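You operate a simulated robot arm through the tools that you are given. There is no shell and no other tool.

The job below is to be done with a simulated robot arm. You get a single attempt, and the scene is never put back.

TASK
Put things in order on the top of the tea chest. At the end: the red block stands where the clear glass bottle stood; the basket of red beans stands on top of the grey weight; the clear glass bottle stands where the basket of red beans stood; the blue spray can (marked "AIR") stands where the red block stood; whatever was shut is shut again. Leave all else as you found it, and nothing knocked over.

The check looks at the end state, three seconds after you hand in, the way a careful person would. Anything else that was tipped, shoved, dropped, spilled or broken makes it a failure.

THE ROBOT
A 6-joint arm with a two-finger parallel gripper, fixed in place. Base frame: the origin is at the foot of the arm, x ahead of it, y to its left, z up; the work surface is at about z = 0. Units: mm, degrees, N and s.
With the tool pointing down near the work surface it reaches from about 160 to 420 mm from the base axis. Its first joint turns from -66.0 to 66.0 degrees. Payload 1.57 kg.
The TCP is the grasp point between the finger pads, 30 mm short of the fingertips. In the tool frame z runs along the fingers and y along their closing line. Largest opening 80 mm; finger width 17, thickness 12; the body of the gripper, 40 by 82 mm, starts 80 mm behind the TCP.
Orientation is that of the tool frame in the base frame, as [roll, pitch, yaw] about the fixed x, y, z axes, in that order (R = Rz(yaw) Ry(pitch) Rx(roll)). With the fingers straight down and closing along the base's y, the tool's x points along the base's -x, its y along +y and its z along -z.

THE INTERFACE
- The arm moves only by the tool step_arm. Its argument "moves" is a list of rows, each a list of 3 entries, a list of its own where there are three numbers: the turn, a rotation vector about the base's x, y, z in units of 45 degrees (1.0 is 45 degrees), then the shift along the base's x, y, z in units of 150 mm (1.0 is 150 mm), then the finger opening in cm, from 0 to 8. In form: [[[wx, wy, wz], [x, y, z], gripper], ...]. A call has 1 to 20 rows; each row is the pose to reach, as a shift and turn from the pose commanded when the call began. A call with a number of a shift or a turn outside -1 to 1 is refused whole. A row lasts 0.2 s, in which the tool goes at most 50 mm and 8.6 degrees; a call with a longer step from one row to the next is refused whole, and so is a gripper value outside its range. Where a pose cannot be reached the arm comes as near as it can. A force on the tool above 40 N (or 10 N above the force at the start of the call, whichever is more), or a blocked arm, ends the call early, and 0.2 s more pass. Each finger travels about 153 mm/s and halts on what it meets, pressing with about 27 N; the grip force reading is that of the motor and also rises with nothing between the fingers. The clock runs only during rows and for 0.2 s after the last one: add rows that repeat a pose to give the fingers time. It gives the time, the measured TCP pose, the force on the tool (base axes), the opening and the grip force at its end, in the units of the frame above (readings bear some noise), with the torque about the TCP (base axes, N m) and any sound that the robot's microphone picked up.
- Cameras (640 x 400 px; columns grow to the right, rows downward): "scene" is fixed at [54, -346.5, 432.9]; the picture's right is [0.76, -0.65, 0.00], its down [-0.38, -0.44, -0.81] and it looks along [0.53, 0.62, -0.58] (base axes); focal length 235 px, centre (320, 200). "wrist" rides on the gripper at [72, -7, -122] in the tool frame; the picture's right is [0.09, 1.00, 0.00], its down [-0.84, 0.08, -0.54] and it looks along [-0.54, 0.05, 0.84] (tool axes); focal length 238 px, centre (320, 200). There is no depth. A picture from a camera that has moved, and an enlarged one, comes with that camera's place and axes in the base frame and with its lens. The place of the scene camera against the robot may be out by one fixed shift of up to 25 mm in any direction.
- get_image(camera): a new picture of that camera. It takes no simulated time.
- zoom(camera, box): a new picture of the part [left, top, right, bottom] of that camera's present view, enlarged. It takes no simulated time.
- sign_off(): hands the job in; it is judged then, once.

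Places have to be worked out from the pictures, the camera data and where the tool is seen. Open the gripper and draw the arm clear of the work before you hand the job in, unless the task says otherwise.

The tools are called after ">>>" as a command line: name --argument value ..., lists and objects as JSON in quotes. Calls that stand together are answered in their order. step_arm: Moves the arm, as the interface text tells. Its arguments: {"type":"object","properties":{"moves":{"type":"array","items":{"type":"array"}}},"required":["moves"]} The other tools are called the same way: get_image (camera) takes a picture; zoom (camera, box) takes an enlarged picture of a part of a camera's view; sign_off () hands the job in.

At the start:

```text
time_s: 0.0
position: [230.6, 114.6, 230.3]
orientation: [180.0, -0.1, -180.0]
ft_force: [0.4, 0.6, -0.5]
torque: [0.02, 0.02, 0.02]
finger_gap: 80.1
grasp_force: 0.0
```

scene: 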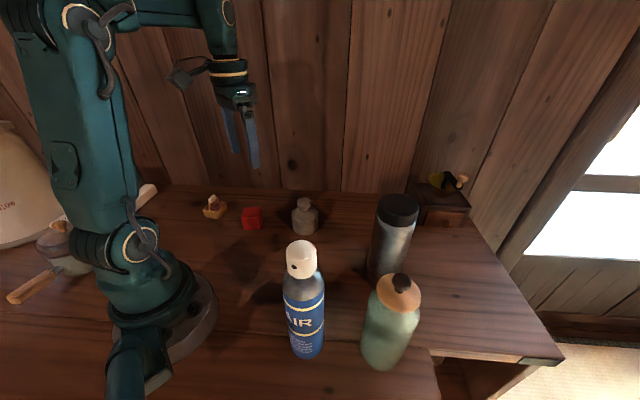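
wrist: 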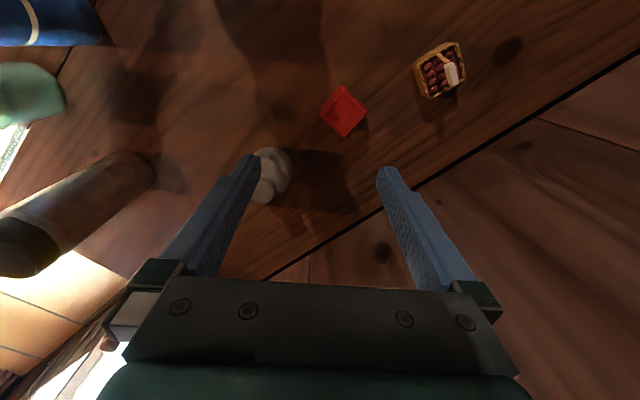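

I'll look closely at the scene first, since the clear glass bottle is not obvious in the first pictures.

>>> zoom --camera "scene" --box '[180, 160, 340, 260]'

>>> zoom --camera "scene" --box '[340, 140, 500, 240]'

>>> zoom --camera "scene" --box '[260, 220, 460, 400]'

>>> zoom --camera "scene" --box '[0, 160, 200, 400]'

>>> get_image --camera "wrist"

```text
4.00 times, centred on (260, 210) of scene
camera zoom: at [54.0, -346.5, 432.9], right [0.76, -0.65, 0.0], down [-0.38, -0.44, -0.81], along [0.53, 0.62, -0.58], focal length 941 px, centre (560, 160)
```

zoom: 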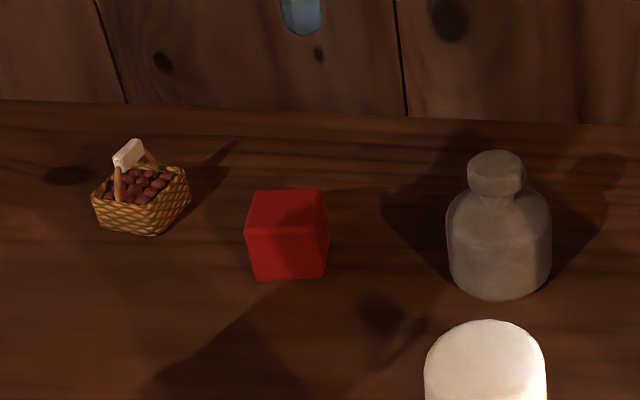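

```text
4.00 times, centred on (420, 190) of scene
camera zoom: at [54.0, -346.5, 432.9], right [0.76, -0.65, 0.0], down [-0.38, -0.44, -0.81], along [0.53, 0.62, -0.58], focal length 941 px, centre (-80, 240)
```

zoom: 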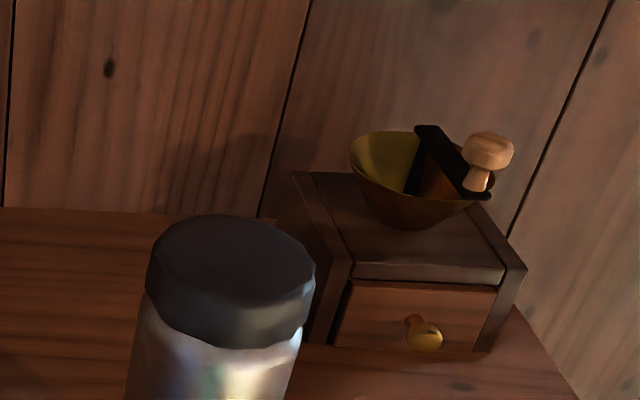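

```text
2.22 times, centred on (360, 310) of scene
camera zoom: at [54.0, -346.5, 432.9], right [0.76, -0.65, 0.0], down [-0.38, -0.44, -0.81], along [0.53, 0.62, -0.58], focal length 523 px, centre (231, -44)
```

zoom: 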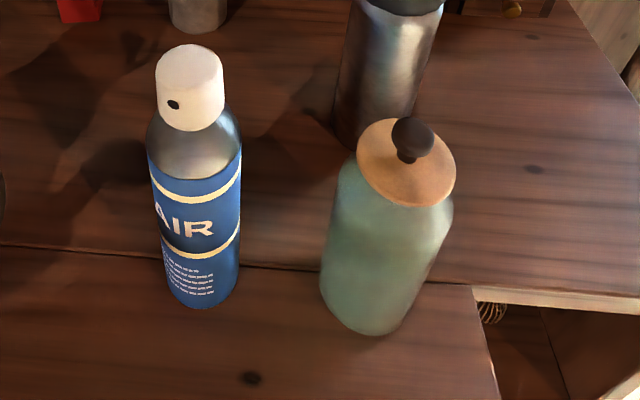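

```text
1.67 times, centred on (100, 280) of scene
camera zoom: at [54.0, -346.5, 432.9], right [0.76, -0.65, 0.0], down [-0.38, -0.44, -0.81], along [0.53, 0.62, -0.58], focal length 392 px, centre (687, 67)
```

zoom: 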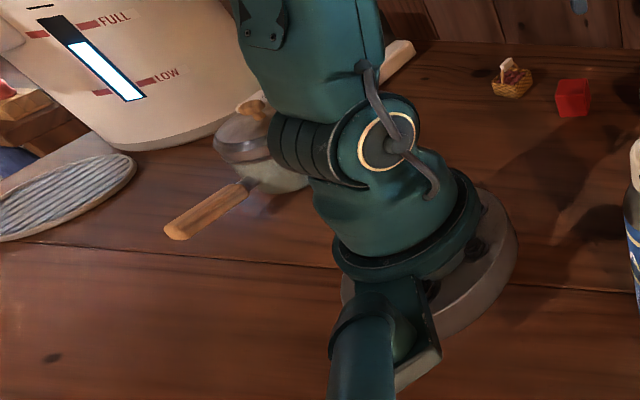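

```text
taken
camera wrist: at [159.2, 108.3, 353.8], right [-0.09, 1.0, 0.0], down [0.84, 0.08, 0.54], along [0.54, 0.05, -0.84], focal length 238 px, centre (320, 200)
```

wrist: 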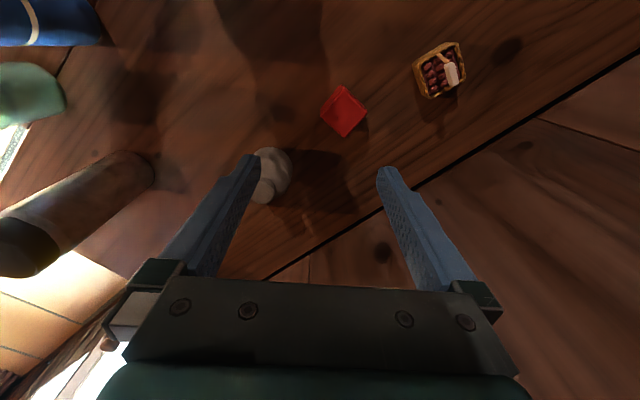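

The red block, basket, weight, spray can, green bottle and thermos show, but I can't yet tell which is the clear glass bottle. I judge the block near (230,146), the basket near (170,255), the weight near (332,40), the can near (150,-198), the green bottle near (229,-292) and the thermos near (372,-195). I raise the tool first so I can look around safely.

>>> step_arm --moves '[[[0, 0, 0], [0, 0, 0.25], 8], [[0, 0, 0], [0, 0, 0.5], 8], [[0, 0, 0], [0, -0.25, 0.6], 8], [[0, 0, 0], [0, -0.5, 0.6], 8], [[0, 0, 0], [0, -0.75, 0.6], 8], [[0, 0, 0], [0, -0.75, 0.6], 8]]'

>>> get_image --camera "wrist"

>>> get_image --camera "scene"

```text
time_s: 1.4
position: [228.7, 1.5, 314.3]
orientation: [-180.0, 0.1, -180.0]
ft_force: [1.1, 0.3, -0.2]
torque: [0.02, 0.02, -0.01]
finger_gap: 80.3
grasp_force: 0.1
out of reach, approached as far as the arm can: row 2, 3, 4, 5, 6
```

```text
taken
camera wrist: at [156.1, -4.3, 436.4], right [-0.09, 1.0, 0.0], down [0.84, 0.08, 0.54], along [0.54, 0.05, -0.84], focal length 238 px, centre (320, 200)
```

wrist: 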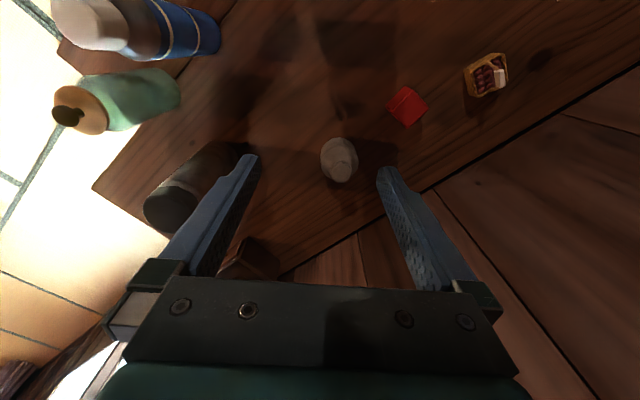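

```text
taken
```

scene: 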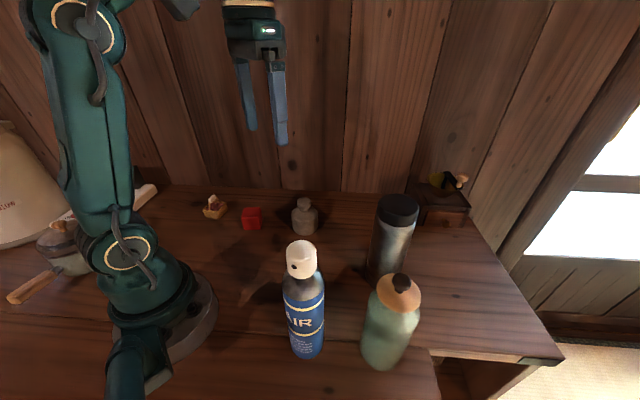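

At this height I have a wide view, and only the green bottle resembles glass. I zoom into it and into the dark areas to tell whether it is clear glass or whether another bottle is hidden.

>>> zoom --camera "wrist" --box '[20, 0, 260, 150]'

>>> zoom --camera "wrist" --box '[300, 30, 540, 180]'

>>> zoom --camera "scene" --box '[340, 260, 440, 380]'

>>> zoom --camera "scene" --box '[430, 330, 570, 400]'

>>> zoom --camera "scene" --box '[0, 180, 180, 320]'

```text
2.67 times, centred on (140, 75) of wrist
camera zoom: at [156.1, -4.3, 436.4], right [-0.09, 1.0, 0.0], down [0.84, 0.08, 0.54], along [0.54, 0.05, -0.84], focal length 636 px, centre (800, 533)
```

zoom: 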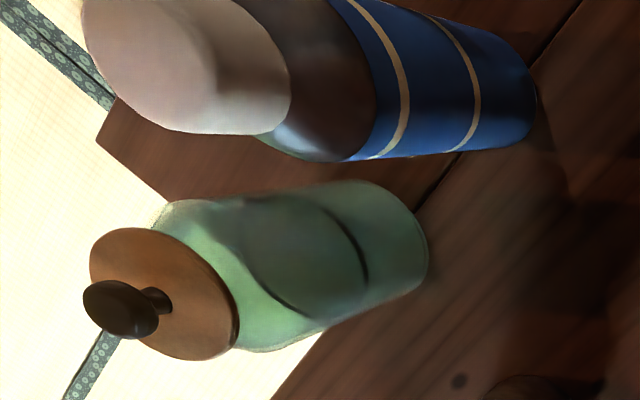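

```text
2.67 times, centred on (420, 105) of wrist
camera zoom: at [156.1, -4.3, 436.4], right [-0.09, 1.0, 0.0], down [0.84, 0.08, 0.54], along [0.54, 0.05, -0.84], focal length 636 px, centre (53, 453)
```

zoom: 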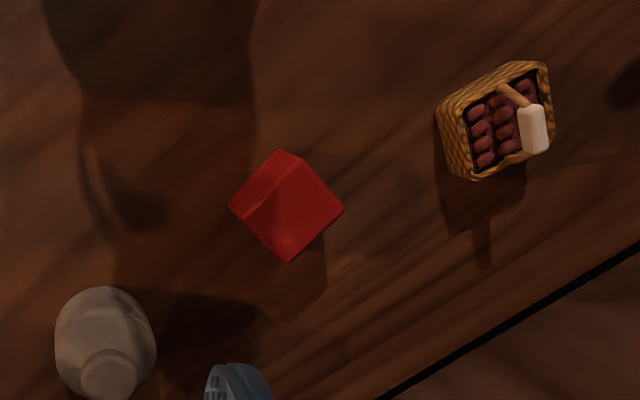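

```text
3.33 times, centred on (390, 320) of scene
camera zoom: at [54.0, -346.5, 432.9], right [0.76, -0.65, 0.0], down [-0.38, -0.44, -0.81], along [0.53, 0.62, -0.58], focal length 784 px, centre (87, -200)
```

zoom: 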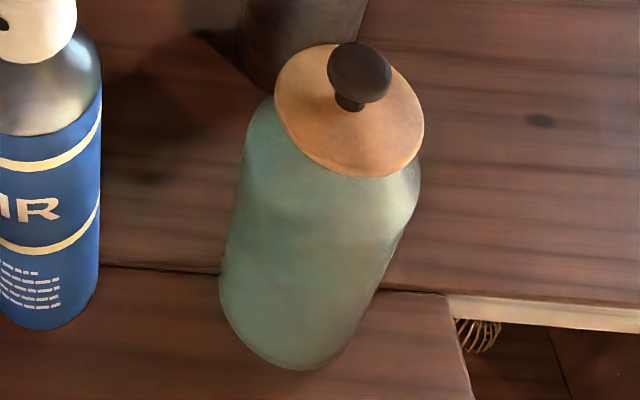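

```text
4.57 times, centred on (500, 365) of scene
camera zoom: at [54.0, -346.5, 432.9], right [0.76, -0.65, 0.0], down [-0.38, -0.44, -0.81], along [0.53, 0.62, -0.58], focal length 1076 px, centre (-503, -554)
```

zoom: 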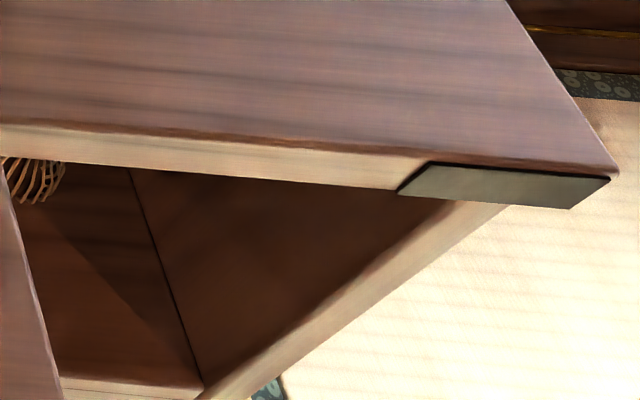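

```text
2.86 times, centred on (90, 250) of scene
camera zoom: at [54.0, -346.5, 432.9], right [0.76, -0.65, 0.0], down [-0.38, -0.44, -0.81], along [0.53, 0.62, -0.58], focal length 672 px, centre (977, 57)
```

zoom: 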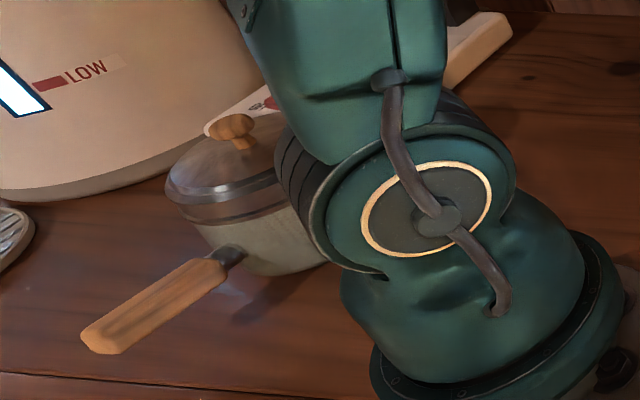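

The green bottle lets the table edge and the background show through it, so it is probably the clear glass bottle, shut with a stopper. I swing the wrist camera toward the right side for a better look at it, the can and the thermos.

>>> step_arm --moves '[[[0, 0, -0.15], [-0.04, -0.08, -0.1], 8], [[0, 0, -0.3], [-0.08, -0.16, -0.1], 8], [[0, 0, -0.45], [-0.13, -0.24, -0.1], 8], [[0, 0, -0.6], [-0.18, -0.32, -0.1], 8], [[0, 0, -0.75], [-0.22, -0.4, -0.1], 8], [[0, 0, -0.9], [-0.27, -0.48, -0.1], 8], [[0, 0, -0.9], [-0.27, -0.48, -0.1], 8]]'

>>> get_image --camera "wrist"

```text
time_s: 3.0
position: [189.4, -71.4, 300.2]
orientation: [180.0, 0.0, 139.4]
ft_force: [0.2, -0.2, -0.1]
torque: [-0.04, 0.03, -0.03]
finger_gap: 80.0
grasp_force: 0.1
```

```text
taken
camera wrist: at [129.8, -29.1, 423.4], right [0.58, 0.82, 0.0], down [0.69, -0.49, 0.54], along [0.44, -0.31, -0.84], focal length 238 px, centre (320, 200)
```

wrist: 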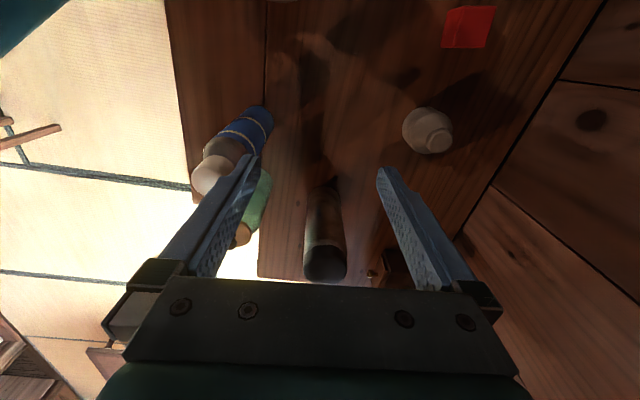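

From here I see the can, the green bottle, the thermos, the weight and the block, but no other bottle. I zoom in on the top area and on the right-hand objects for detail.

>>> zoom --camera "wrist" --box '[240, 0, 480, 150]'

>>> zoom --camera "wrist" --box '[160, 90, 400, 290]'

>>> get_image --camera "scene"

```text
2.67 times, centred on (360, 75) of wrist
camera zoom: at [129.8, -29.1, 423.4], right [0.58, 0.82, 0.0], down [0.69, -0.49, 0.54], along [0.44, -0.31, -0.84], focal length 636 px, centre (213, 533)
```

zoom: 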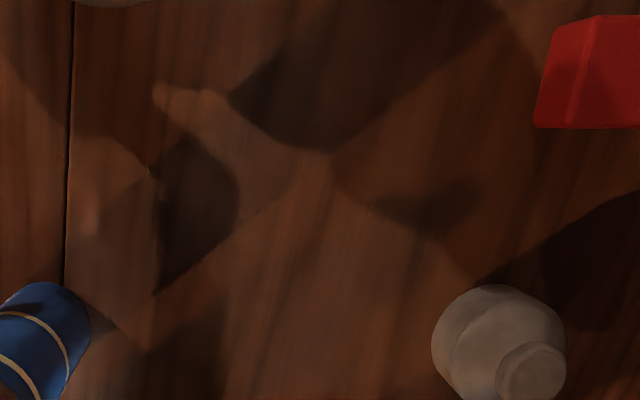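

```text
2.00 times, centred on (280, 190) of wrist
camera zoom: at [129.8, -29.1, 423.4], right [0.58, 0.82, 0.0], down [0.69, -0.49, 0.54], along [0.44, -0.31, -0.84], focal length 477 px, centre (400, 220)
```

zoom: 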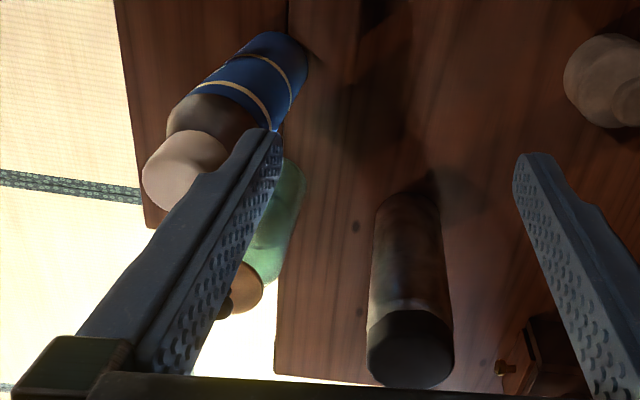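

```text
taken
```

scene: 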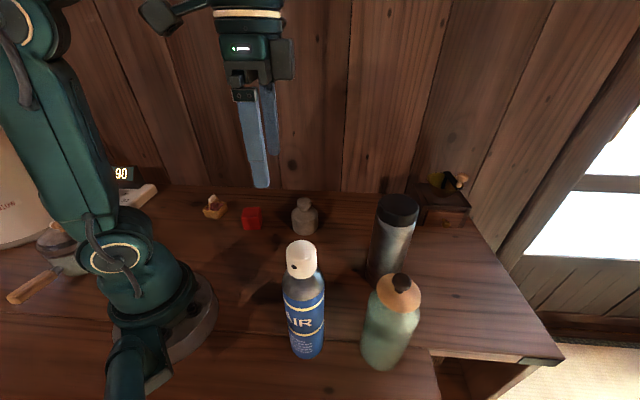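

I find no other bottle, so the see-through green one with the stopper must be the glass bottle. My plan is basket onto weight, bottle to the basket's place, block to the bottle's place, then can to the block's place. I swing back left for a close look at the basket.

>>> step_arm --moves '[[[0, 0, 0.17], [0.03, 0.15, 0], 8], [[0, 0, 0.33], [0.055, 0.31, 0], 8], [[0, 0, 0.5], [0.067, 0.47, 0], 8], [[0, 0, 0.67], [0.055, 0.63, 0], 8], [[0, 0, 0.83], [0.03, 0.78, 0], 8], [[0, 0, 1.0], [-0.01, 0.92, 0], 8]]'

>>> step_arm --moves '[[[0, 0, 0.17], [-0.06, 0.12, -0.08], 8], [[0, 0, 0.33], [-0.14, 0.24, -0.16], 8], [[0, 0, 0.5], [-0.23, 0.35, -0.24], 8], [[0, 0, 0.67], [-0.32, 0.45, -0.32], 8], [[0, 0, 0.83], [-0.42, 0.53, -0.4], 8], [[0, 0, 1.0], [-0.52, 0.61, -0.47], 8], [[0, 0, 1.0], [-0.52, 0.61, -0.47], 8]]'

>>> get_image --camera "wrist"

```text
time_s: 4.4
position: [187.4, 65.2, 303.7]
orientation: [-179.9, 0.0, -175.5]
ft_force: [-0.5, -0.2, 0.2]
torque: [0.07, 0.0, -0.01]
finger_gap: 80.0
grasp_force: 0.1
```

```text
time_s: 6.0
position: [121.7, 155.1, 228.8]
orientation: [179.8, 0.0, -130.4]
ft_force: [0.2, 0.1, -0.4]
torque: [-0.02, -0.01, -0.01]
finger_gap: 80.2
grasp_force: 0.0
out of reach, approached as far as the arm can: row 6, 7
```

```text
taken
camera wrist: at [79.0, 96.3, 351.3], right [-0.82, 0.58, 0.0], down [0.48, 0.69, 0.54], along [0.31, 0.44, -0.84], focal length 238 px, centre (320, 200)
```

wrist: 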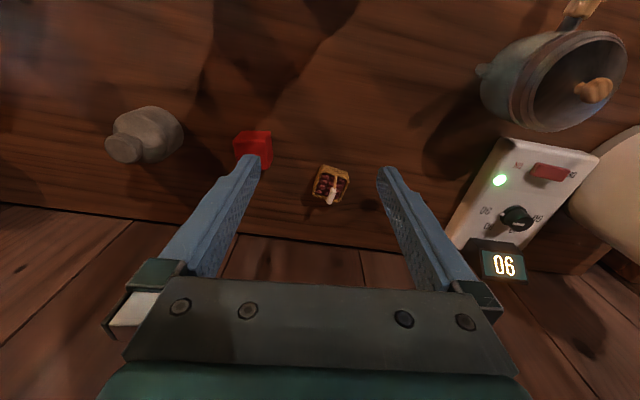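

The basket is now near the picture centre, between the finger lines. I zoom in to get its place and handle direction.

>>> zoom --camera "wrist" --box '[270, 135, 390, 235]'

>>> zoom --camera "wrist" --box '[90, 80, 290, 205]'

```text
4.00 times, centred on (330, 185) of wrist
camera zoom: at [79.0, 96.3, 351.3], right [-0.82, 0.58, 0.0], down [0.48, 0.69, 0.54], along [0.31, 0.44, -0.84], focal length 953 px, centre (280, 260)
```

zoom: 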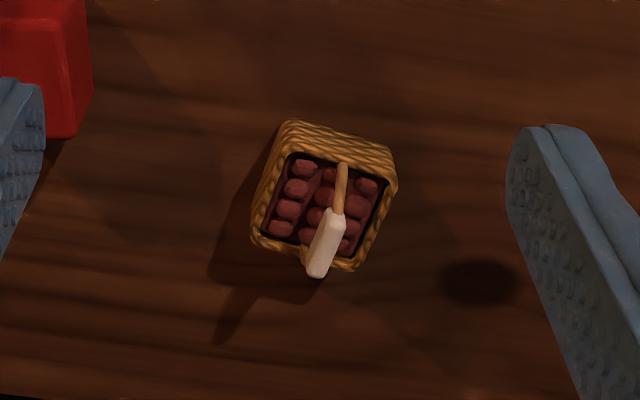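

```text
3.20 times, centred on (190, 142) of wrist
camera zoom: at [79.0, 96.3, 351.3], right [-0.82, 0.58, 0.0], down [0.48, 0.69, 0.54], along [0.31, 0.44, -0.84], focal length 763 px, centre (736, 384)
```

zoom: 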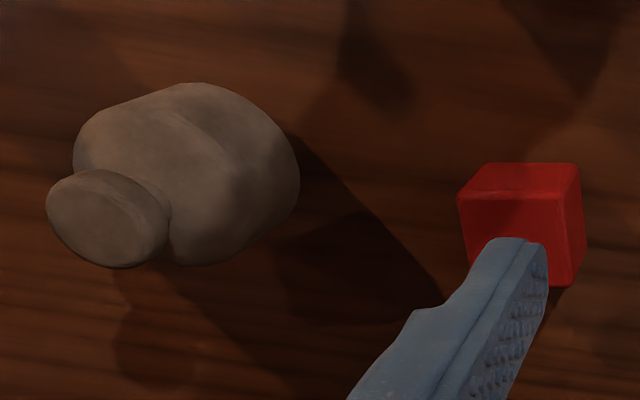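

From this view I put the basket centre near (171,254), about 44 mm square with its rim near z=28. The handle grip sits near z=58 and points about 40° from x. I move over it at a safe height, with the closing line across the handle, to refine that.

>>> step_arm --moves '[[[0, 0, -0.04], [0.08, 0.12, -0.05], 8], [[0, 0, -0.08], [0.16, 0.25, -0.13], 8], [[0, 0, -0.12], [0.24, 0.37, -0.21], 8], [[0, 0, -0.15], [0.32, 0.49, -0.3], 8], [[0, 0, -0.17], [0.38, 0.61, -0.38], 8], [[0, 0, -0.17], [0.38, 0.61, -0.38], 8]]'

>>> get_image --camera "wrist"

>>> zoom --camera "wrist" --box '[260, 90, 380, 190]'

```text
time_s: 7.4
position: [179.0, 246.1, 170.5]
orientation: [-180.0, 0.0, -138.2]
ft_force: [-0.4, -0.1, -0.5]
torque: [0.02, 0.02, 0.02]
finger_gap: 79.9
grasp_force: 0.1
```

```text
taken
camera wrist: at [129.8, 193.7, 293.1], right [-0.73, 0.68, 0.0], down [0.57, 0.61, 0.54], along [0.37, 0.4, -0.84], focal length 238 px, centre (320, 200)
```

wrist: 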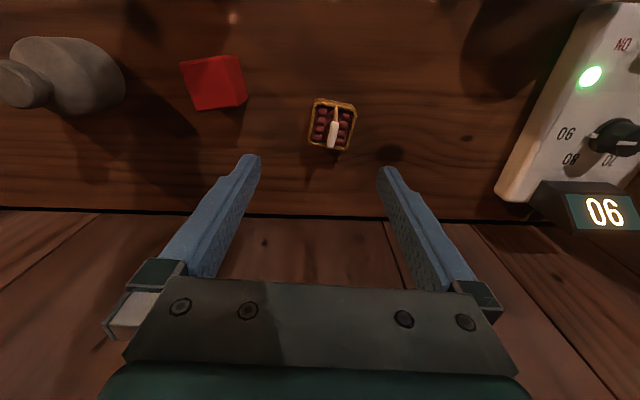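

```text
4.00 times, centred on (320, 140) of wrist
camera zoom: at [129.8, 193.7, 293.1], right [-0.73, 0.68, 0.0], down [0.57, 0.61, 0.54], along [0.37, 0.4, -0.84], focal length 953 px, centre (320, 440)
```

zoom: 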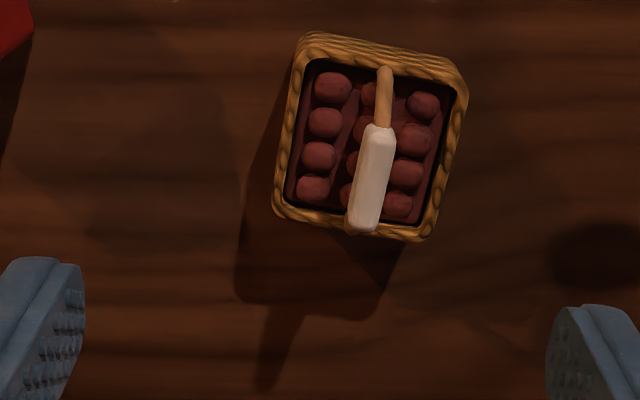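

The sharper view puts the basket at about (171.3, 257), sides turned about 36° and rim near z=27. I align above it and go down to z=80 before checking again.

>>> step_arm --moves '[[[0, 0, -0.06], [-0.025, 0.036, -0.1], 8], [[0, 0, -0.125], [-0.051, 0.071, -0.25], 8], [[0, 0, -0.125], [-0.051, 0.071, -0.45], 8], [[0, 0, -0.125], [-0.051, 0.071, -0.6], 8], [[0, 0, -0.125], [-0.051, 0.071, -0.6], 8]]'

>>> get_image --camera "wrist"

>>> zoom --camera "scene" --box '[180, 150, 340, 250]'

```text
time_s: 8.6
position: [171.5, 256.7, 83.9]
orientation: [179.9, -0.1, -143.8]
ft_force: [-0.2, -0.3, -0.1]
torque: [0.02, -0.01, -0.01]
finger_gap: 80.0
grasp_force: 0.0
```

```text
taken
camera wrist: at [116.8, 208.7, 206.0], right [-0.66, 0.75, 0.0], down [0.63, 0.56, 0.54], along [0.4, 0.36, -0.84], focal length 238 px, centre (320, 200)
```

wrist: 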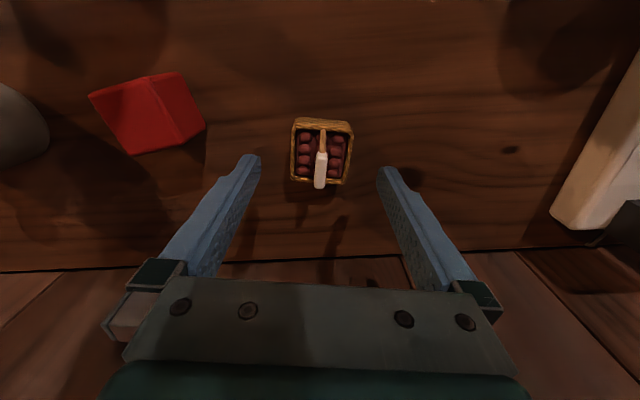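

```text
4.00 times, centred on (260, 200) of scene
camera zoom: at [54.0, -346.5, 432.9], right [0.76, -0.65, 0.0], down [-0.38, -0.44, -0.81], along [0.53, 0.62, -0.58], focal length 941 px, centre (560, 200)
```

zoom: 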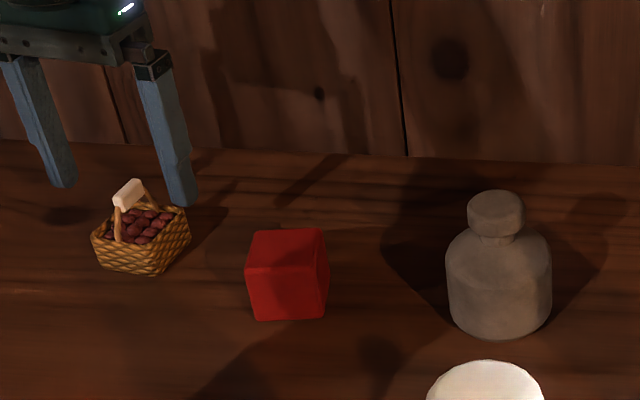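

The basket sits centred between the fingers, so I go down to z≈35 and close gently on its sides.

>>> step_arm --moves '[[[0, 0, 0], [0, 0, -0.12], 8], [[0, 0, 0], [0, 0, -0.24], 8], [[0, 0, 0], [0, 0, -0.325], 8], [[0, 0, 0], [0, 0, -0.325], 8]]'

>>> get_image --camera "wrist"

>>> zoom --camera "scene" --box '[180, 150, 340, 250]'

```text
time_s: 9.6
position: [171.4, 255.5, 35.3]
orientation: [180.0, 0.0, -143.7]
ft_force: [0.0, -0.4, -0.2]
torque: [-0.03, 0.04, 0.0]
finger_gap: 79.9
grasp_force: 0.0
```

```text
taken
camera wrist: at [116.8, 208.4, 157.9], right [-0.66, 0.75, 0.0], down [0.63, 0.56, 0.54], along [0.41, 0.36, -0.84], focal length 238 px, centre (320, 200)
```

wrist: 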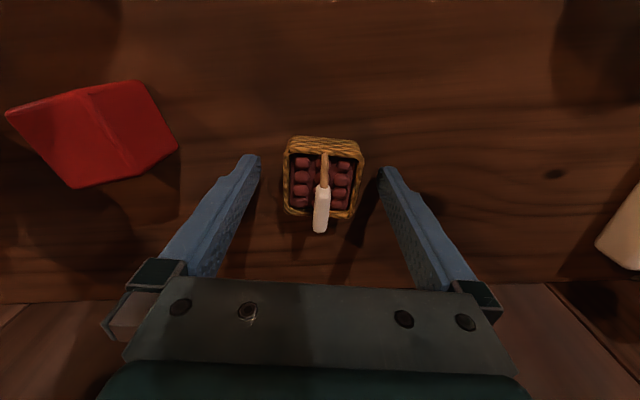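

```text
4.00 times, centred on (260, 200) of scene
camera zoom: at [54.0, -346.5, 432.9], right [0.76, -0.65, 0.0], down [-0.38, -0.44, -0.81], along [0.53, 0.62, -0.58], focal length 941 px, centre (560, 200)
```

zoom: 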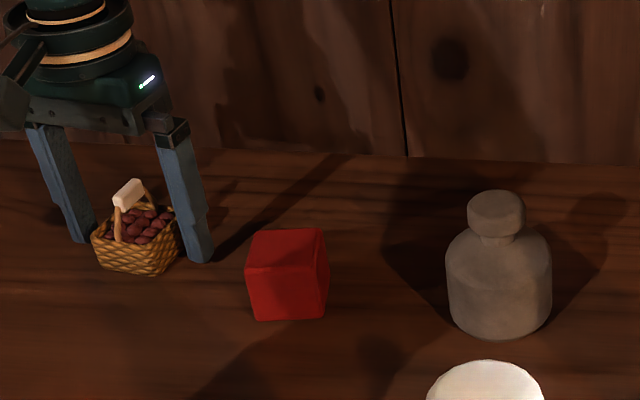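

The fingers straddle the basket with their tips just above the table. I close in small steps and check the reading.

>>> step_arm --moves '[[[0, 0, 0], [0, 0, 0], 6.5], [[0, 0, 0], [0, 0, 0], 5.5], [[0, 0, 0], [0, 0, 0], 4.8], [[0, 0, 0], [0, 0, 0], 4.2], [[0, 0, 0], [0, 0, 0], 3.6], [[0, 0, 0], [0, 0, 0], 3.6]]'

>>> get_image --camera "wrist"

```text
time_s: 11.0
position: [171.4, 256.5, 35.8]
orientation: [179.8, 0.0, -143.8]
ft_force: [0.4, 0.5, 0.4]
torque: [-0.02, -0.01, 0.03]
finger_gap: 47.1
grasp_force: 26.8
```

```text
taken
camera wrist: at [116.8, 208.5, 158.1], right [-0.66, 0.75, 0.0], down [0.63, 0.56, 0.54], along [0.41, 0.36, -0.84], focal length 238 px, centre (320, 200)
```

wrist: 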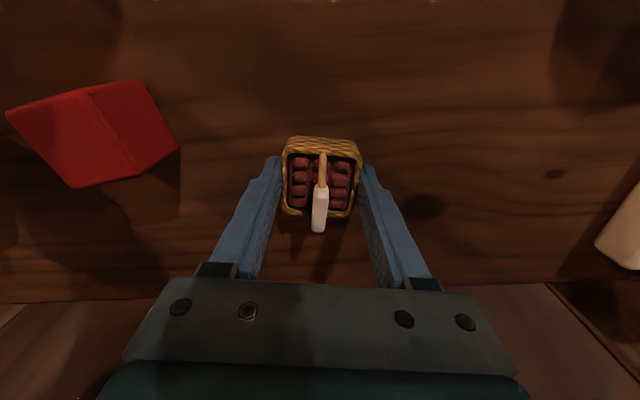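

The fingers hold the basket at a 47 mm gap with about 27 N. I lift it a little and check that it hangs level.

>>> step_arm --moves '[[[0, 0, 0], [0, 0, 0.05], 3.6], [[0, 0, 0], [0, 0, 0.12], 3.6], [[0, 0, 0], [0, 0, 0.2], 3.6], [[0, 0, 0], [0, 0, 0.2], 3.6]]'

>>> get_image --camera "wrist"

>>> zoom --camera "scene" --box '[180, 150, 340, 250]'

```text
time_s: 12.0
position: [172.1, 256.7, 66.5]
orientation: [179.8, -0.1, -143.9]
ft_force: [0.1, -0.2, -0.1]
torque: [0.02, 0.01, -0.06]
finger_gap: 47.0
grasp_force: 26.6
```

```text
taken
camera wrist: at [116.8, 208.6, 187.7], right [-0.66, 0.75, 0.0], down [0.63, 0.56, 0.54], along [0.4, 0.36, -0.84], focal length 238 px, centre (320, 200)
```

wrist: 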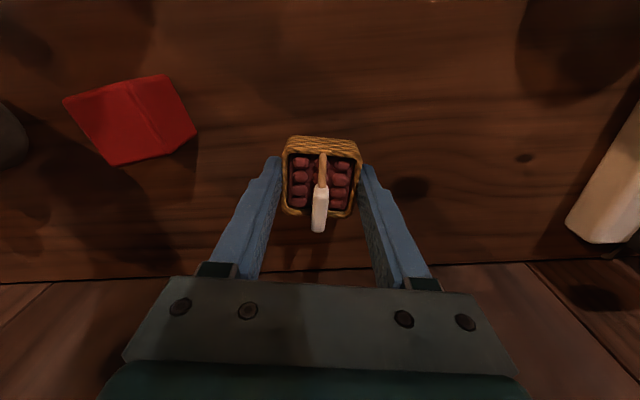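

```text
4.00 times, centred on (260, 200) of scene
camera zoom: at [54.0, -346.5, 432.9], right [0.76, -0.65, 0.0], down [-0.38, -0.44, -0.81], along [0.53, 0.62, -0.58], focal length 941 px, centre (560, 200)
```

zoom: 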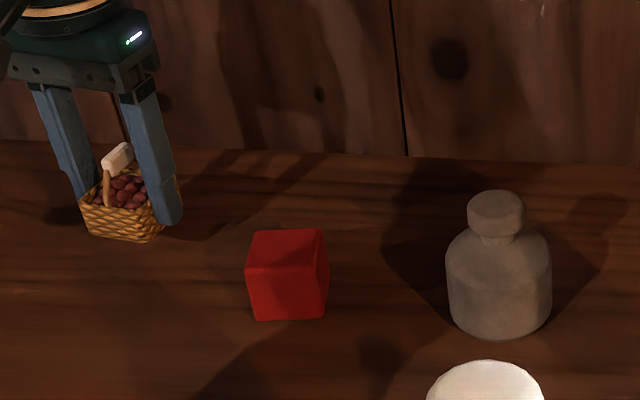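

The basket is held level and firm, its base about 35.5 mm below the TCP. I raise it clear of the block and swing to a spot where the camera sees the weight past the left finger.

>>> step_arm --moves '[[[0, 0, 0], [0, 0, 0.2], 3.6], [[0, 0, 0], [0, 0, 0.42], 3.6], [[0, 0, -0.13], [0.08, -0.08, 0.6], 3.6], [[0, 0, -0.27], [0.2, -0.2, 0.75], 3.6], [[0, 0, -0.4], [0.32, -0.34, 0.85], 3.6], [[0, 0, -0.54], [0.44, -0.48, 0.89], 3.6], [[0, 0, -0.67], [0.55, -0.6, 0.89], 3.6], [[0, 0, -0.8], [0.653, -0.711, 0.89], 3.6], [[0, 0, -0.8], [0.653, -0.711, 0.89], 3.6]]'

>>> get_image --camera "wrist"

>>> zoom --camera "wrist" --box '[160, 100, 320, 220]'

```text
time_s: 14.0
position: [268.7, 147.8, 197.7]
orientation: [-180.0, 0.0, -179.9]
ft_force: [0.1, 0.3, -0.6]
torque: [0.01, 0.01, -0.01]
finger_gap: 46.8
grasp_force: 26.5
```

```text
taken
camera wrist: at [196.1, 141.3, 319.8], right [-0.09, 1.0, 0.0], down [0.84, 0.08, 0.54], along [0.54, 0.05, -0.84], focal length 238 px, centre (320, 200)
```

wrist: 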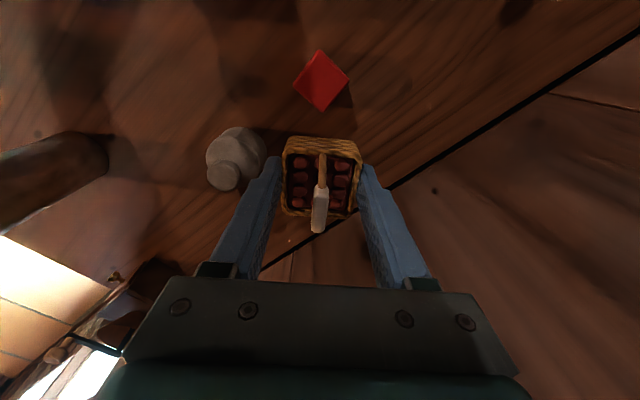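

```text
3.33 times, centred on (240, 160) of wrist
camera zoom: at [196.1, 141.3, 319.8], right [-0.09, 1.0, 0.0], down [0.84, 0.08, 0.54], along [0.54, 0.05, -0.84], focal length 794 px, centre (587, 333)
```

zoom: 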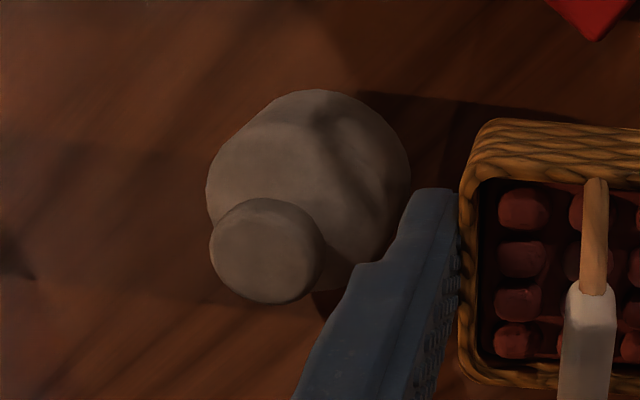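

The knob top appears near (331,40), at a height of roughly 75 mm. I take a second view from further out to fix its place and height by triangulation.

>>> step_arm --moves '[[[0, 0, 0], [0.14, -0.04, -0.03], 3.6], [[0, 0, 0], [0.28, -0.08, -0.06], 3.6], [[0, 0, 0], [0.415, -0.12, -0.085], 3.6], [[0, 0, 0], [0.415, -0.12, -0.085], 3.6]]'

>>> get_image --camera "wrist"

>>> zoom --camera "wrist" --box '[150, 50, 310, 170]'

>>> get_image --camera "scene"

```text
time_s: 15.0
position: [332.9, 130.0, 184.3]
orientation: [-179.9, 0.1, -179.8]
ft_force: [-0.5, -0.8, -0.3]
torque: [0.01, 0.0, -0.02]
finger_gap: 46.7
grasp_force: 26.7
```

```text
taken
camera wrist: at [260.9, 124.1, 307.3], right [-0.1, 1.0, 0.0], down [0.84, 0.08, 0.54], along [0.54, 0.05, -0.84], focal length 238 px, centre (320, 200)
```

wrist: 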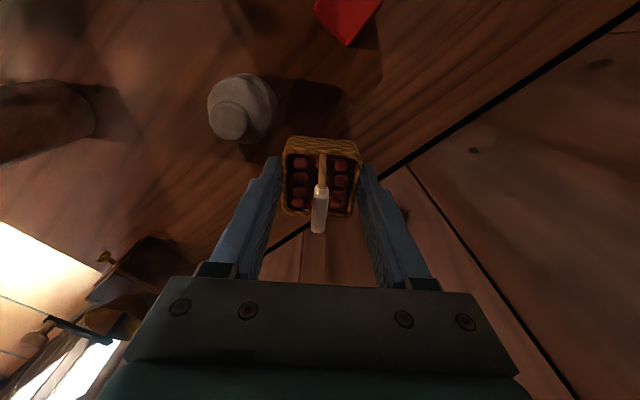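

```text
3.33 times, centred on (230, 110) of wrist
camera zoom: at [260.9, 124.1, 307.3], right [-0.1, 1.0, 0.0], down [0.84, 0.08, 0.54], along [0.54, 0.05, -0.84], focal length 794 px, centre (620, 500)
```

zoom: 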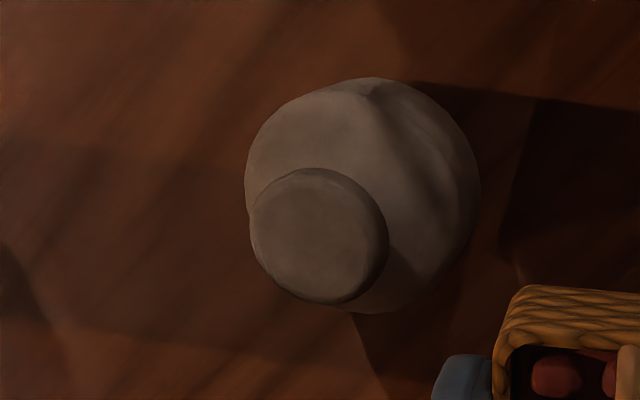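

```text
taken
```

scene: 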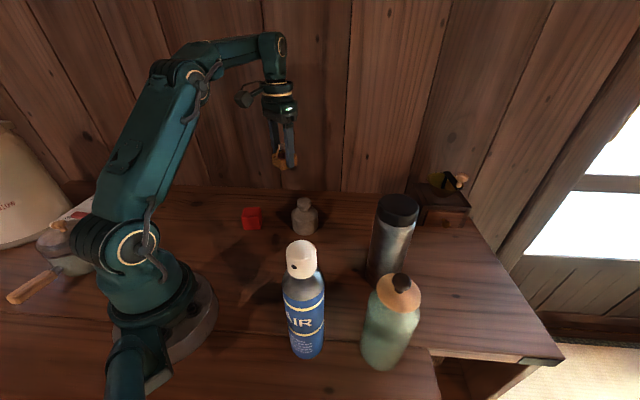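

Triangulating the two views puts the knob top at about (328.6, 42.4) with height near 78 mm and diameter about 39 mm. I carry the basket over it and stop with its base about 25 mm above the knob to check.

>>> step_arm --moves '[[[0, 0, 0], [-0.01, -0.15, 0], 3.6], [[0, 0, 0], [-0.02, -0.3, 0], 3.6], [[0, 0, 0], [-0.029, -0.45, 0], 3.6], [[0, 0, 0], [-0.029, -0.585, 0], 3.6], [[0, 0, 0], [-0.029, -0.585, -0.15], 3.6], [[0, 0, 0], [-0.029, -0.585, -0.29], 3.6], [[0, 0, 0], [-0.029, -0.585, -0.29], 3.6]]'

>>> get_image --camera "wrist"

>>> zoom --camera "scene" --box '[240, 140, 370, 240]'

>>> zoom --camera "wrist" --box '[250, 80, 390, 220]'

```text
time_s: 16.6
position: [330.0, 42.6, 140.4]
orientation: [180.0, 0.0, -179.8]
ft_force: [-0.2, -1.0, -0.1]
torque: [0.0, 0.0, 0.03]
finger_gap: 47.0
grasp_force: 26.9
```

```text
taken
camera wrist: at [256.6, 36.5, 262.8], right [-0.1, 1.0, 0.0], down [0.84, 0.08, 0.54], along [0.54, 0.05, -0.84], focal length 238 px, centre (320, 200)
```

wrist: 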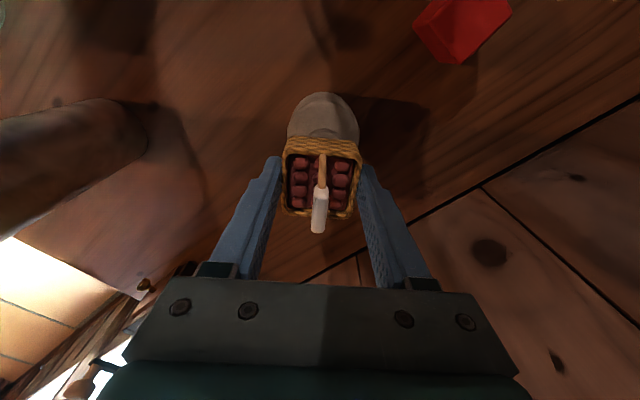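

```text
4.00 times, centred on (305, 190) of scene
camera zoom: at [54.0, -346.5, 432.9], right [0.76, -0.65, 0.0], down [-0.38, -0.44, -0.81], along [0.53, 0.62, -0.58], focal length 941 px, centre (380, 240)
```

zoom: 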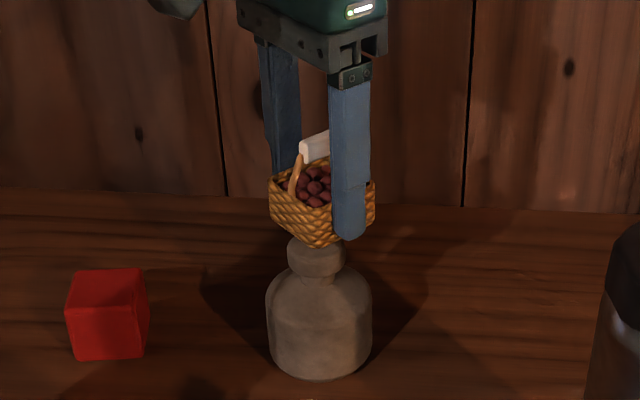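

```text
2.86 times, centred on (320, 150) of wrist
camera zoom: at [256.6, 36.5, 262.8], right [-0.1, 1.0, 0.0], down [0.84, 0.08, 0.54], along [0.54, 0.05, -0.84], focal length 681 px, centre (320, 343)
```

zoom: 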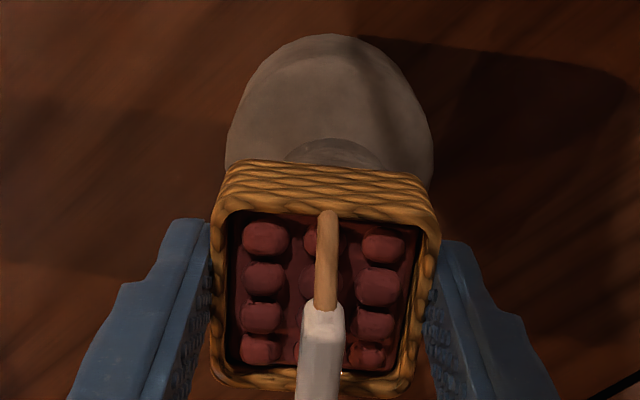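

The basket hangs above the knob, but the scene and wrist views hint at an offset of a few mm. I turn the tool 45° in place to see the alignment from another side.

>>> step_arm --moves '[[[0, 0, 0.17], [0, 0, 0], 3.6], [[0, 0, 0.34], [0, 0, 0], 3.6], [[0, 0, 0.51], [0, 0, 0], 3.6], [[0, 0, 0.68], [0, 0, 0], 3.6], [[0, 0, 0.85], [0, 0, 0], 3.6], [[0, 0, 1.0], [0, 0, 0], 3.6], [[0, 0, 1.0], [0, 0, 0], 3.6]]'

>>> zoom --camera "wrist" --box '[250, 80, 390, 220]'

>>> zoom --camera "scene" --box '[265, 160, 345, 240]'

```text
time_s: 18.2
position: [328.9, 45.4, 141.6]
orientation: [180.0, 0.0, -134.7]
ft_force: [-0.9, -0.1, -0.7]
torque: [-0.03, 0.0, 0.01]
finger_gap: 47.2
grasp_force: 27.3
```

```text
2.86 times, centred on (320, 150) of wrist
camera zoom: at [281.7, -11.2, 263.6], right [-0.77, 0.64, 0.0], down [0.53, 0.65, 0.54], along [0.34, 0.42, -0.84], focal length 681 px, centre (320, 343)
```

zoom: 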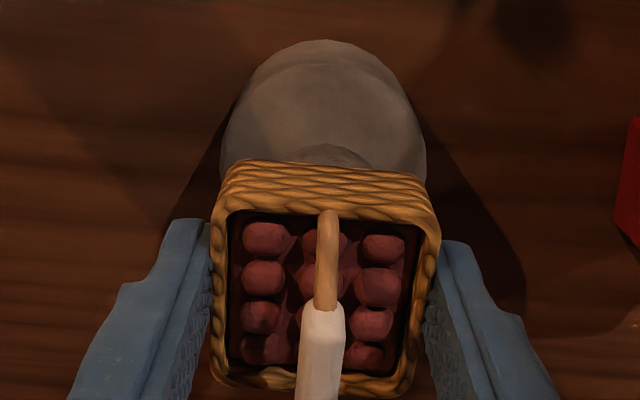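

```text
5.00 times, centred on (305, 200) of scene
camera zoom: at [54.0, -346.5, 432.9], right [0.76, -0.65, 0.0], down [-0.38, -0.44, -0.81], along [0.53, 0.62, -0.58], focal length 1177 px, centre (395, 200)
```

zoom: 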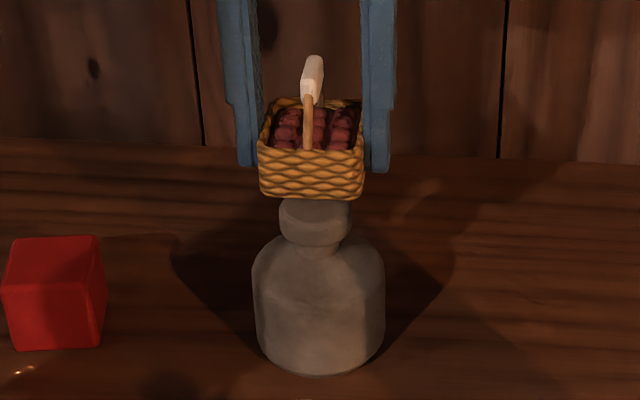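

At this turn both the scene and wrist views show the basket centred on the weight to within about 1 mm, so I lower it to just above the knob.

>>> step_arm --moves '[[[0, 0, 0], [0, 0, -0.05], 3.6], [[0, 0, 0], [0, 0, -0.1], 3.6], [[0, 0, 0], [0, 0, -0.14], 3.6], [[0, 0, 0], [0, 0, -0.14], 3.6]]'

>>> zoom --camera "scene" --box '[265, 160, 345, 240]'

>>> zoom --camera "wrist" --box '[250, 80, 390, 220]'

```text
time_s: 19.2
position: [328.5, 44.2, 120.8]
orientation: [-179.8, 0.2, -134.7]
ft_force: [-3.1, 3.2, 22.0]
torque: [0.09, 0.16, 0.01]
finger_gap: 46.8
grasp_force: 26.7
```

```text
5.00 times, centred on (305, 200) of scene
camera zoom: at [53.9, -346.5, 432.9], right [0.76, -0.65, 0.0], down [-0.38, -0.44, -0.81], along [0.53, 0.62, -0.58], focal length 1177 px, centre (395, 200)
```

zoom: 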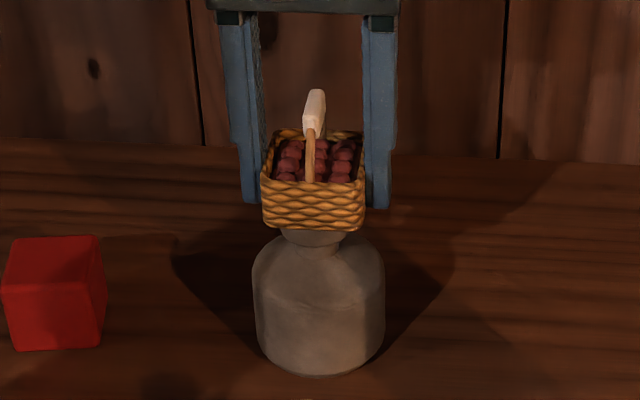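

```text
2.86 times, centred on (320, 150) of wrist
camera zoom: at [281.7, -11.3, 242.3], right [-0.77, 0.64, 0.0], down [0.53, 0.65, 0.54], along [0.35, 0.42, -0.84], focal length 681 px, centre (320, 343)
```

zoom: 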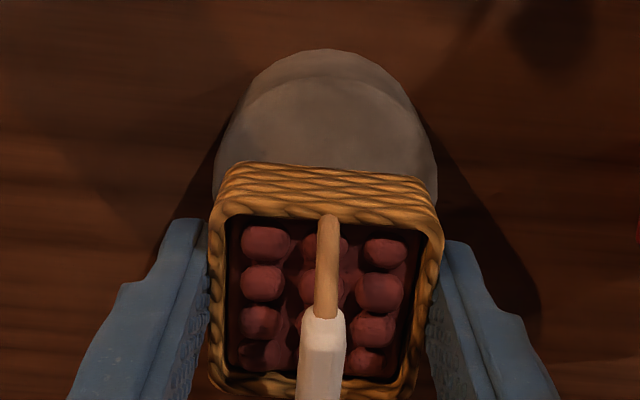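

The basket already touches the knob, with 22 N upward on the tool at TCP z≈121. I ease up a couple of mm so it doesn't spring when released.

>>> step_arm --moves '[[[0, 0, 0], [0, 0, 0.008], 3.6], [[0, 0, 0], [0, 0, 0.014], 3.6]]'

>>> zoom --camera "scene" --box '[265, 160, 345, 240]'

```text
time_s: 19.8
position: [327.9, 43.1, 122.6]
orientation: [179.8, -0.1, -134.8]
ft_force: [0.1, 0.0, -0.7]
torque: [0.01, 0.02, 0.02]
finger_gap: 47.2
grasp_force: 26.6
```

```text
5.00 times, centred on (305, 200) of scene
camera zoom: at [54.0, -346.5, 432.9], right [0.76, -0.65, 0.0], down [-0.38, -0.44, -0.81], along [0.53, 0.62, -0.58], focal length 1177 px, centre (395, 200)
```

zoom: 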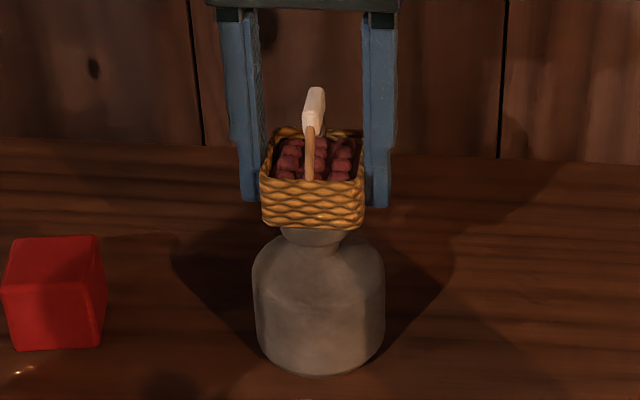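

The force has gone to zero, so the basket is within about 1 mm of the knob. I lower it by under a mm and open the fingers slowly.

>>> step_arm --moves '[[[0, 0, 0], [0, 0, -0.005], 3.6], [[0, 0, 0], [0, 0, -0.005], 4.7], [[0, 0, 0], [0, 0, -0.005], 5.0], [[0, 0, 0], [0, 0, -0.005], 5.6], [[0, 0, 0], [0, 0, -0.005], 6.5], [[0, 0, 0], [0, 0, -0.005], 7.5], [[0, 0, 0], [0, 0, -0.005], 8], [[0, 0, 0], [0, 0, -0.005], 8]]'

>>> zoom --camera "scene" --box '[265, 160, 345, 240]'

>>> zoom --camera "wrist" --box '[220, 80, 420, 220]'

```text
time_s: 21.6
position: [328.2, 44.1, 122.6]
orientation: [180.0, 0.0, -134.7]
ft_force: [0.1, -0.3, 0.3]
torque: [-0.03, 0.0, 0.0]
finger_gap: 79.7
grasp_force: 0.0
```

```text
5.00 times, centred on (305, 200) of scene
camera zoom: at [54.0, -346.5, 432.9], right [0.76, -0.65, 0.0], down [-0.38, -0.44, -0.81], along [0.53, 0.62, -0.58], focal length 1177 px, centre (395, 200)
```

zoom: 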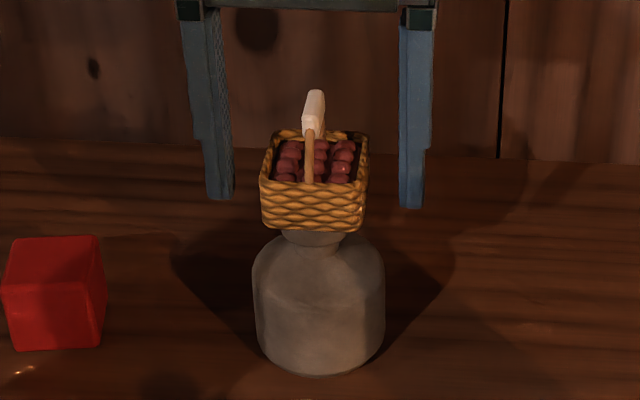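

```text
2.86 times, centred on (320, 150) of wrist
camera zoom: at [281.4, -11.4, 244.0], right [-0.77, 0.64, 0.0], down [0.53, 0.65, 0.54], along [0.34, 0.42, -0.84], focal length 681 px, centre (320, 343)
```

zoom: 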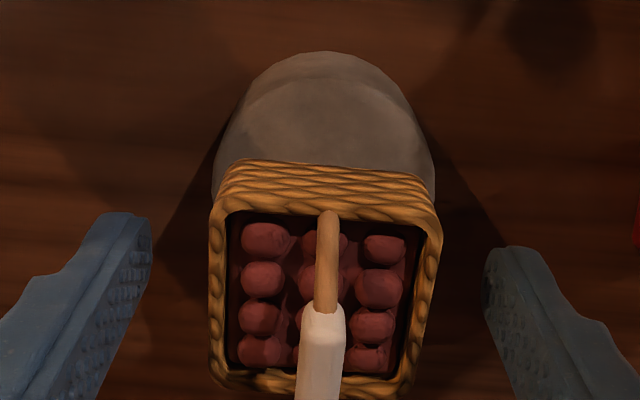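

The basket stands level and centred on the weight, and both fingers are clear of it. I rise straight up past the handle before going anywhere.

>>> step_arm --moves '[[[0, 0, 0], [0, 0, 0.08], 8], [[0, 0, 0], [0, 0, 0.22], 8], [[0, 0, 0], [0, 0, 0.38], 8], [[0, 0, 0], [0, 0, 0.54], 8], [[0, 0, 0], [0, 0, 0.6], 8], [[0, 0, 0], [0, 0, 0.6], 8]]'

>>> zoom --camera "scene" --box '[245, 140, 365, 240]'

>>> get_image --camera "wrist"

```text
time_s: 23.0
position: [327.3, 44.9, 211.2]
orientation: [179.9, 0.0, -134.7]
ft_force: [1.0, 0.4, -0.1]
torque: [0.02, 0.02, 0.01]
finger_gap: 80.0
grasp_force: 0.0
```

```text
4.00 times, centred on (305, 190) of scene
camera zoom: at [54.0, -346.5, 432.9], right [0.76, -0.65, 0.0], down [-0.38, -0.44, -0.81], along [0.53, 0.62, -0.58], focal length 941 px, centre (380, 240)
```

zoom: 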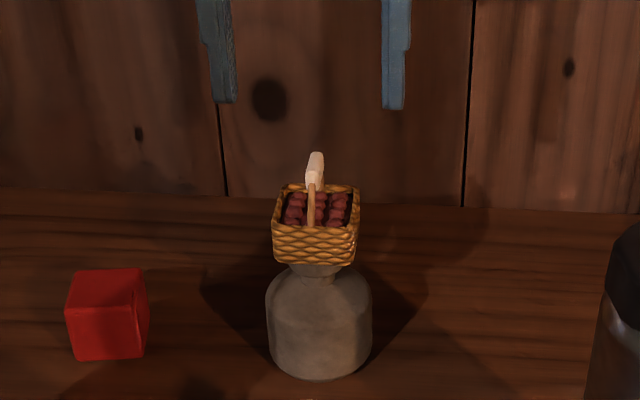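

```text
taken
camera wrist: at [281.1, -10.4, 335.0], right [-0.77, 0.64, 0.0], down [0.53, 0.65, 0.54], along [0.34, 0.42, -0.84], focal length 238 px, centre (320, 200)
```

wrist: 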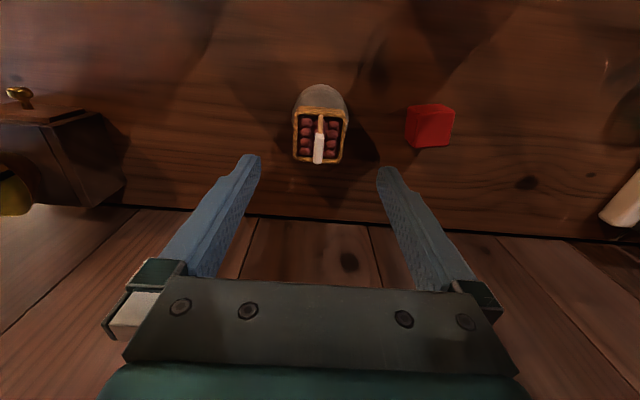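

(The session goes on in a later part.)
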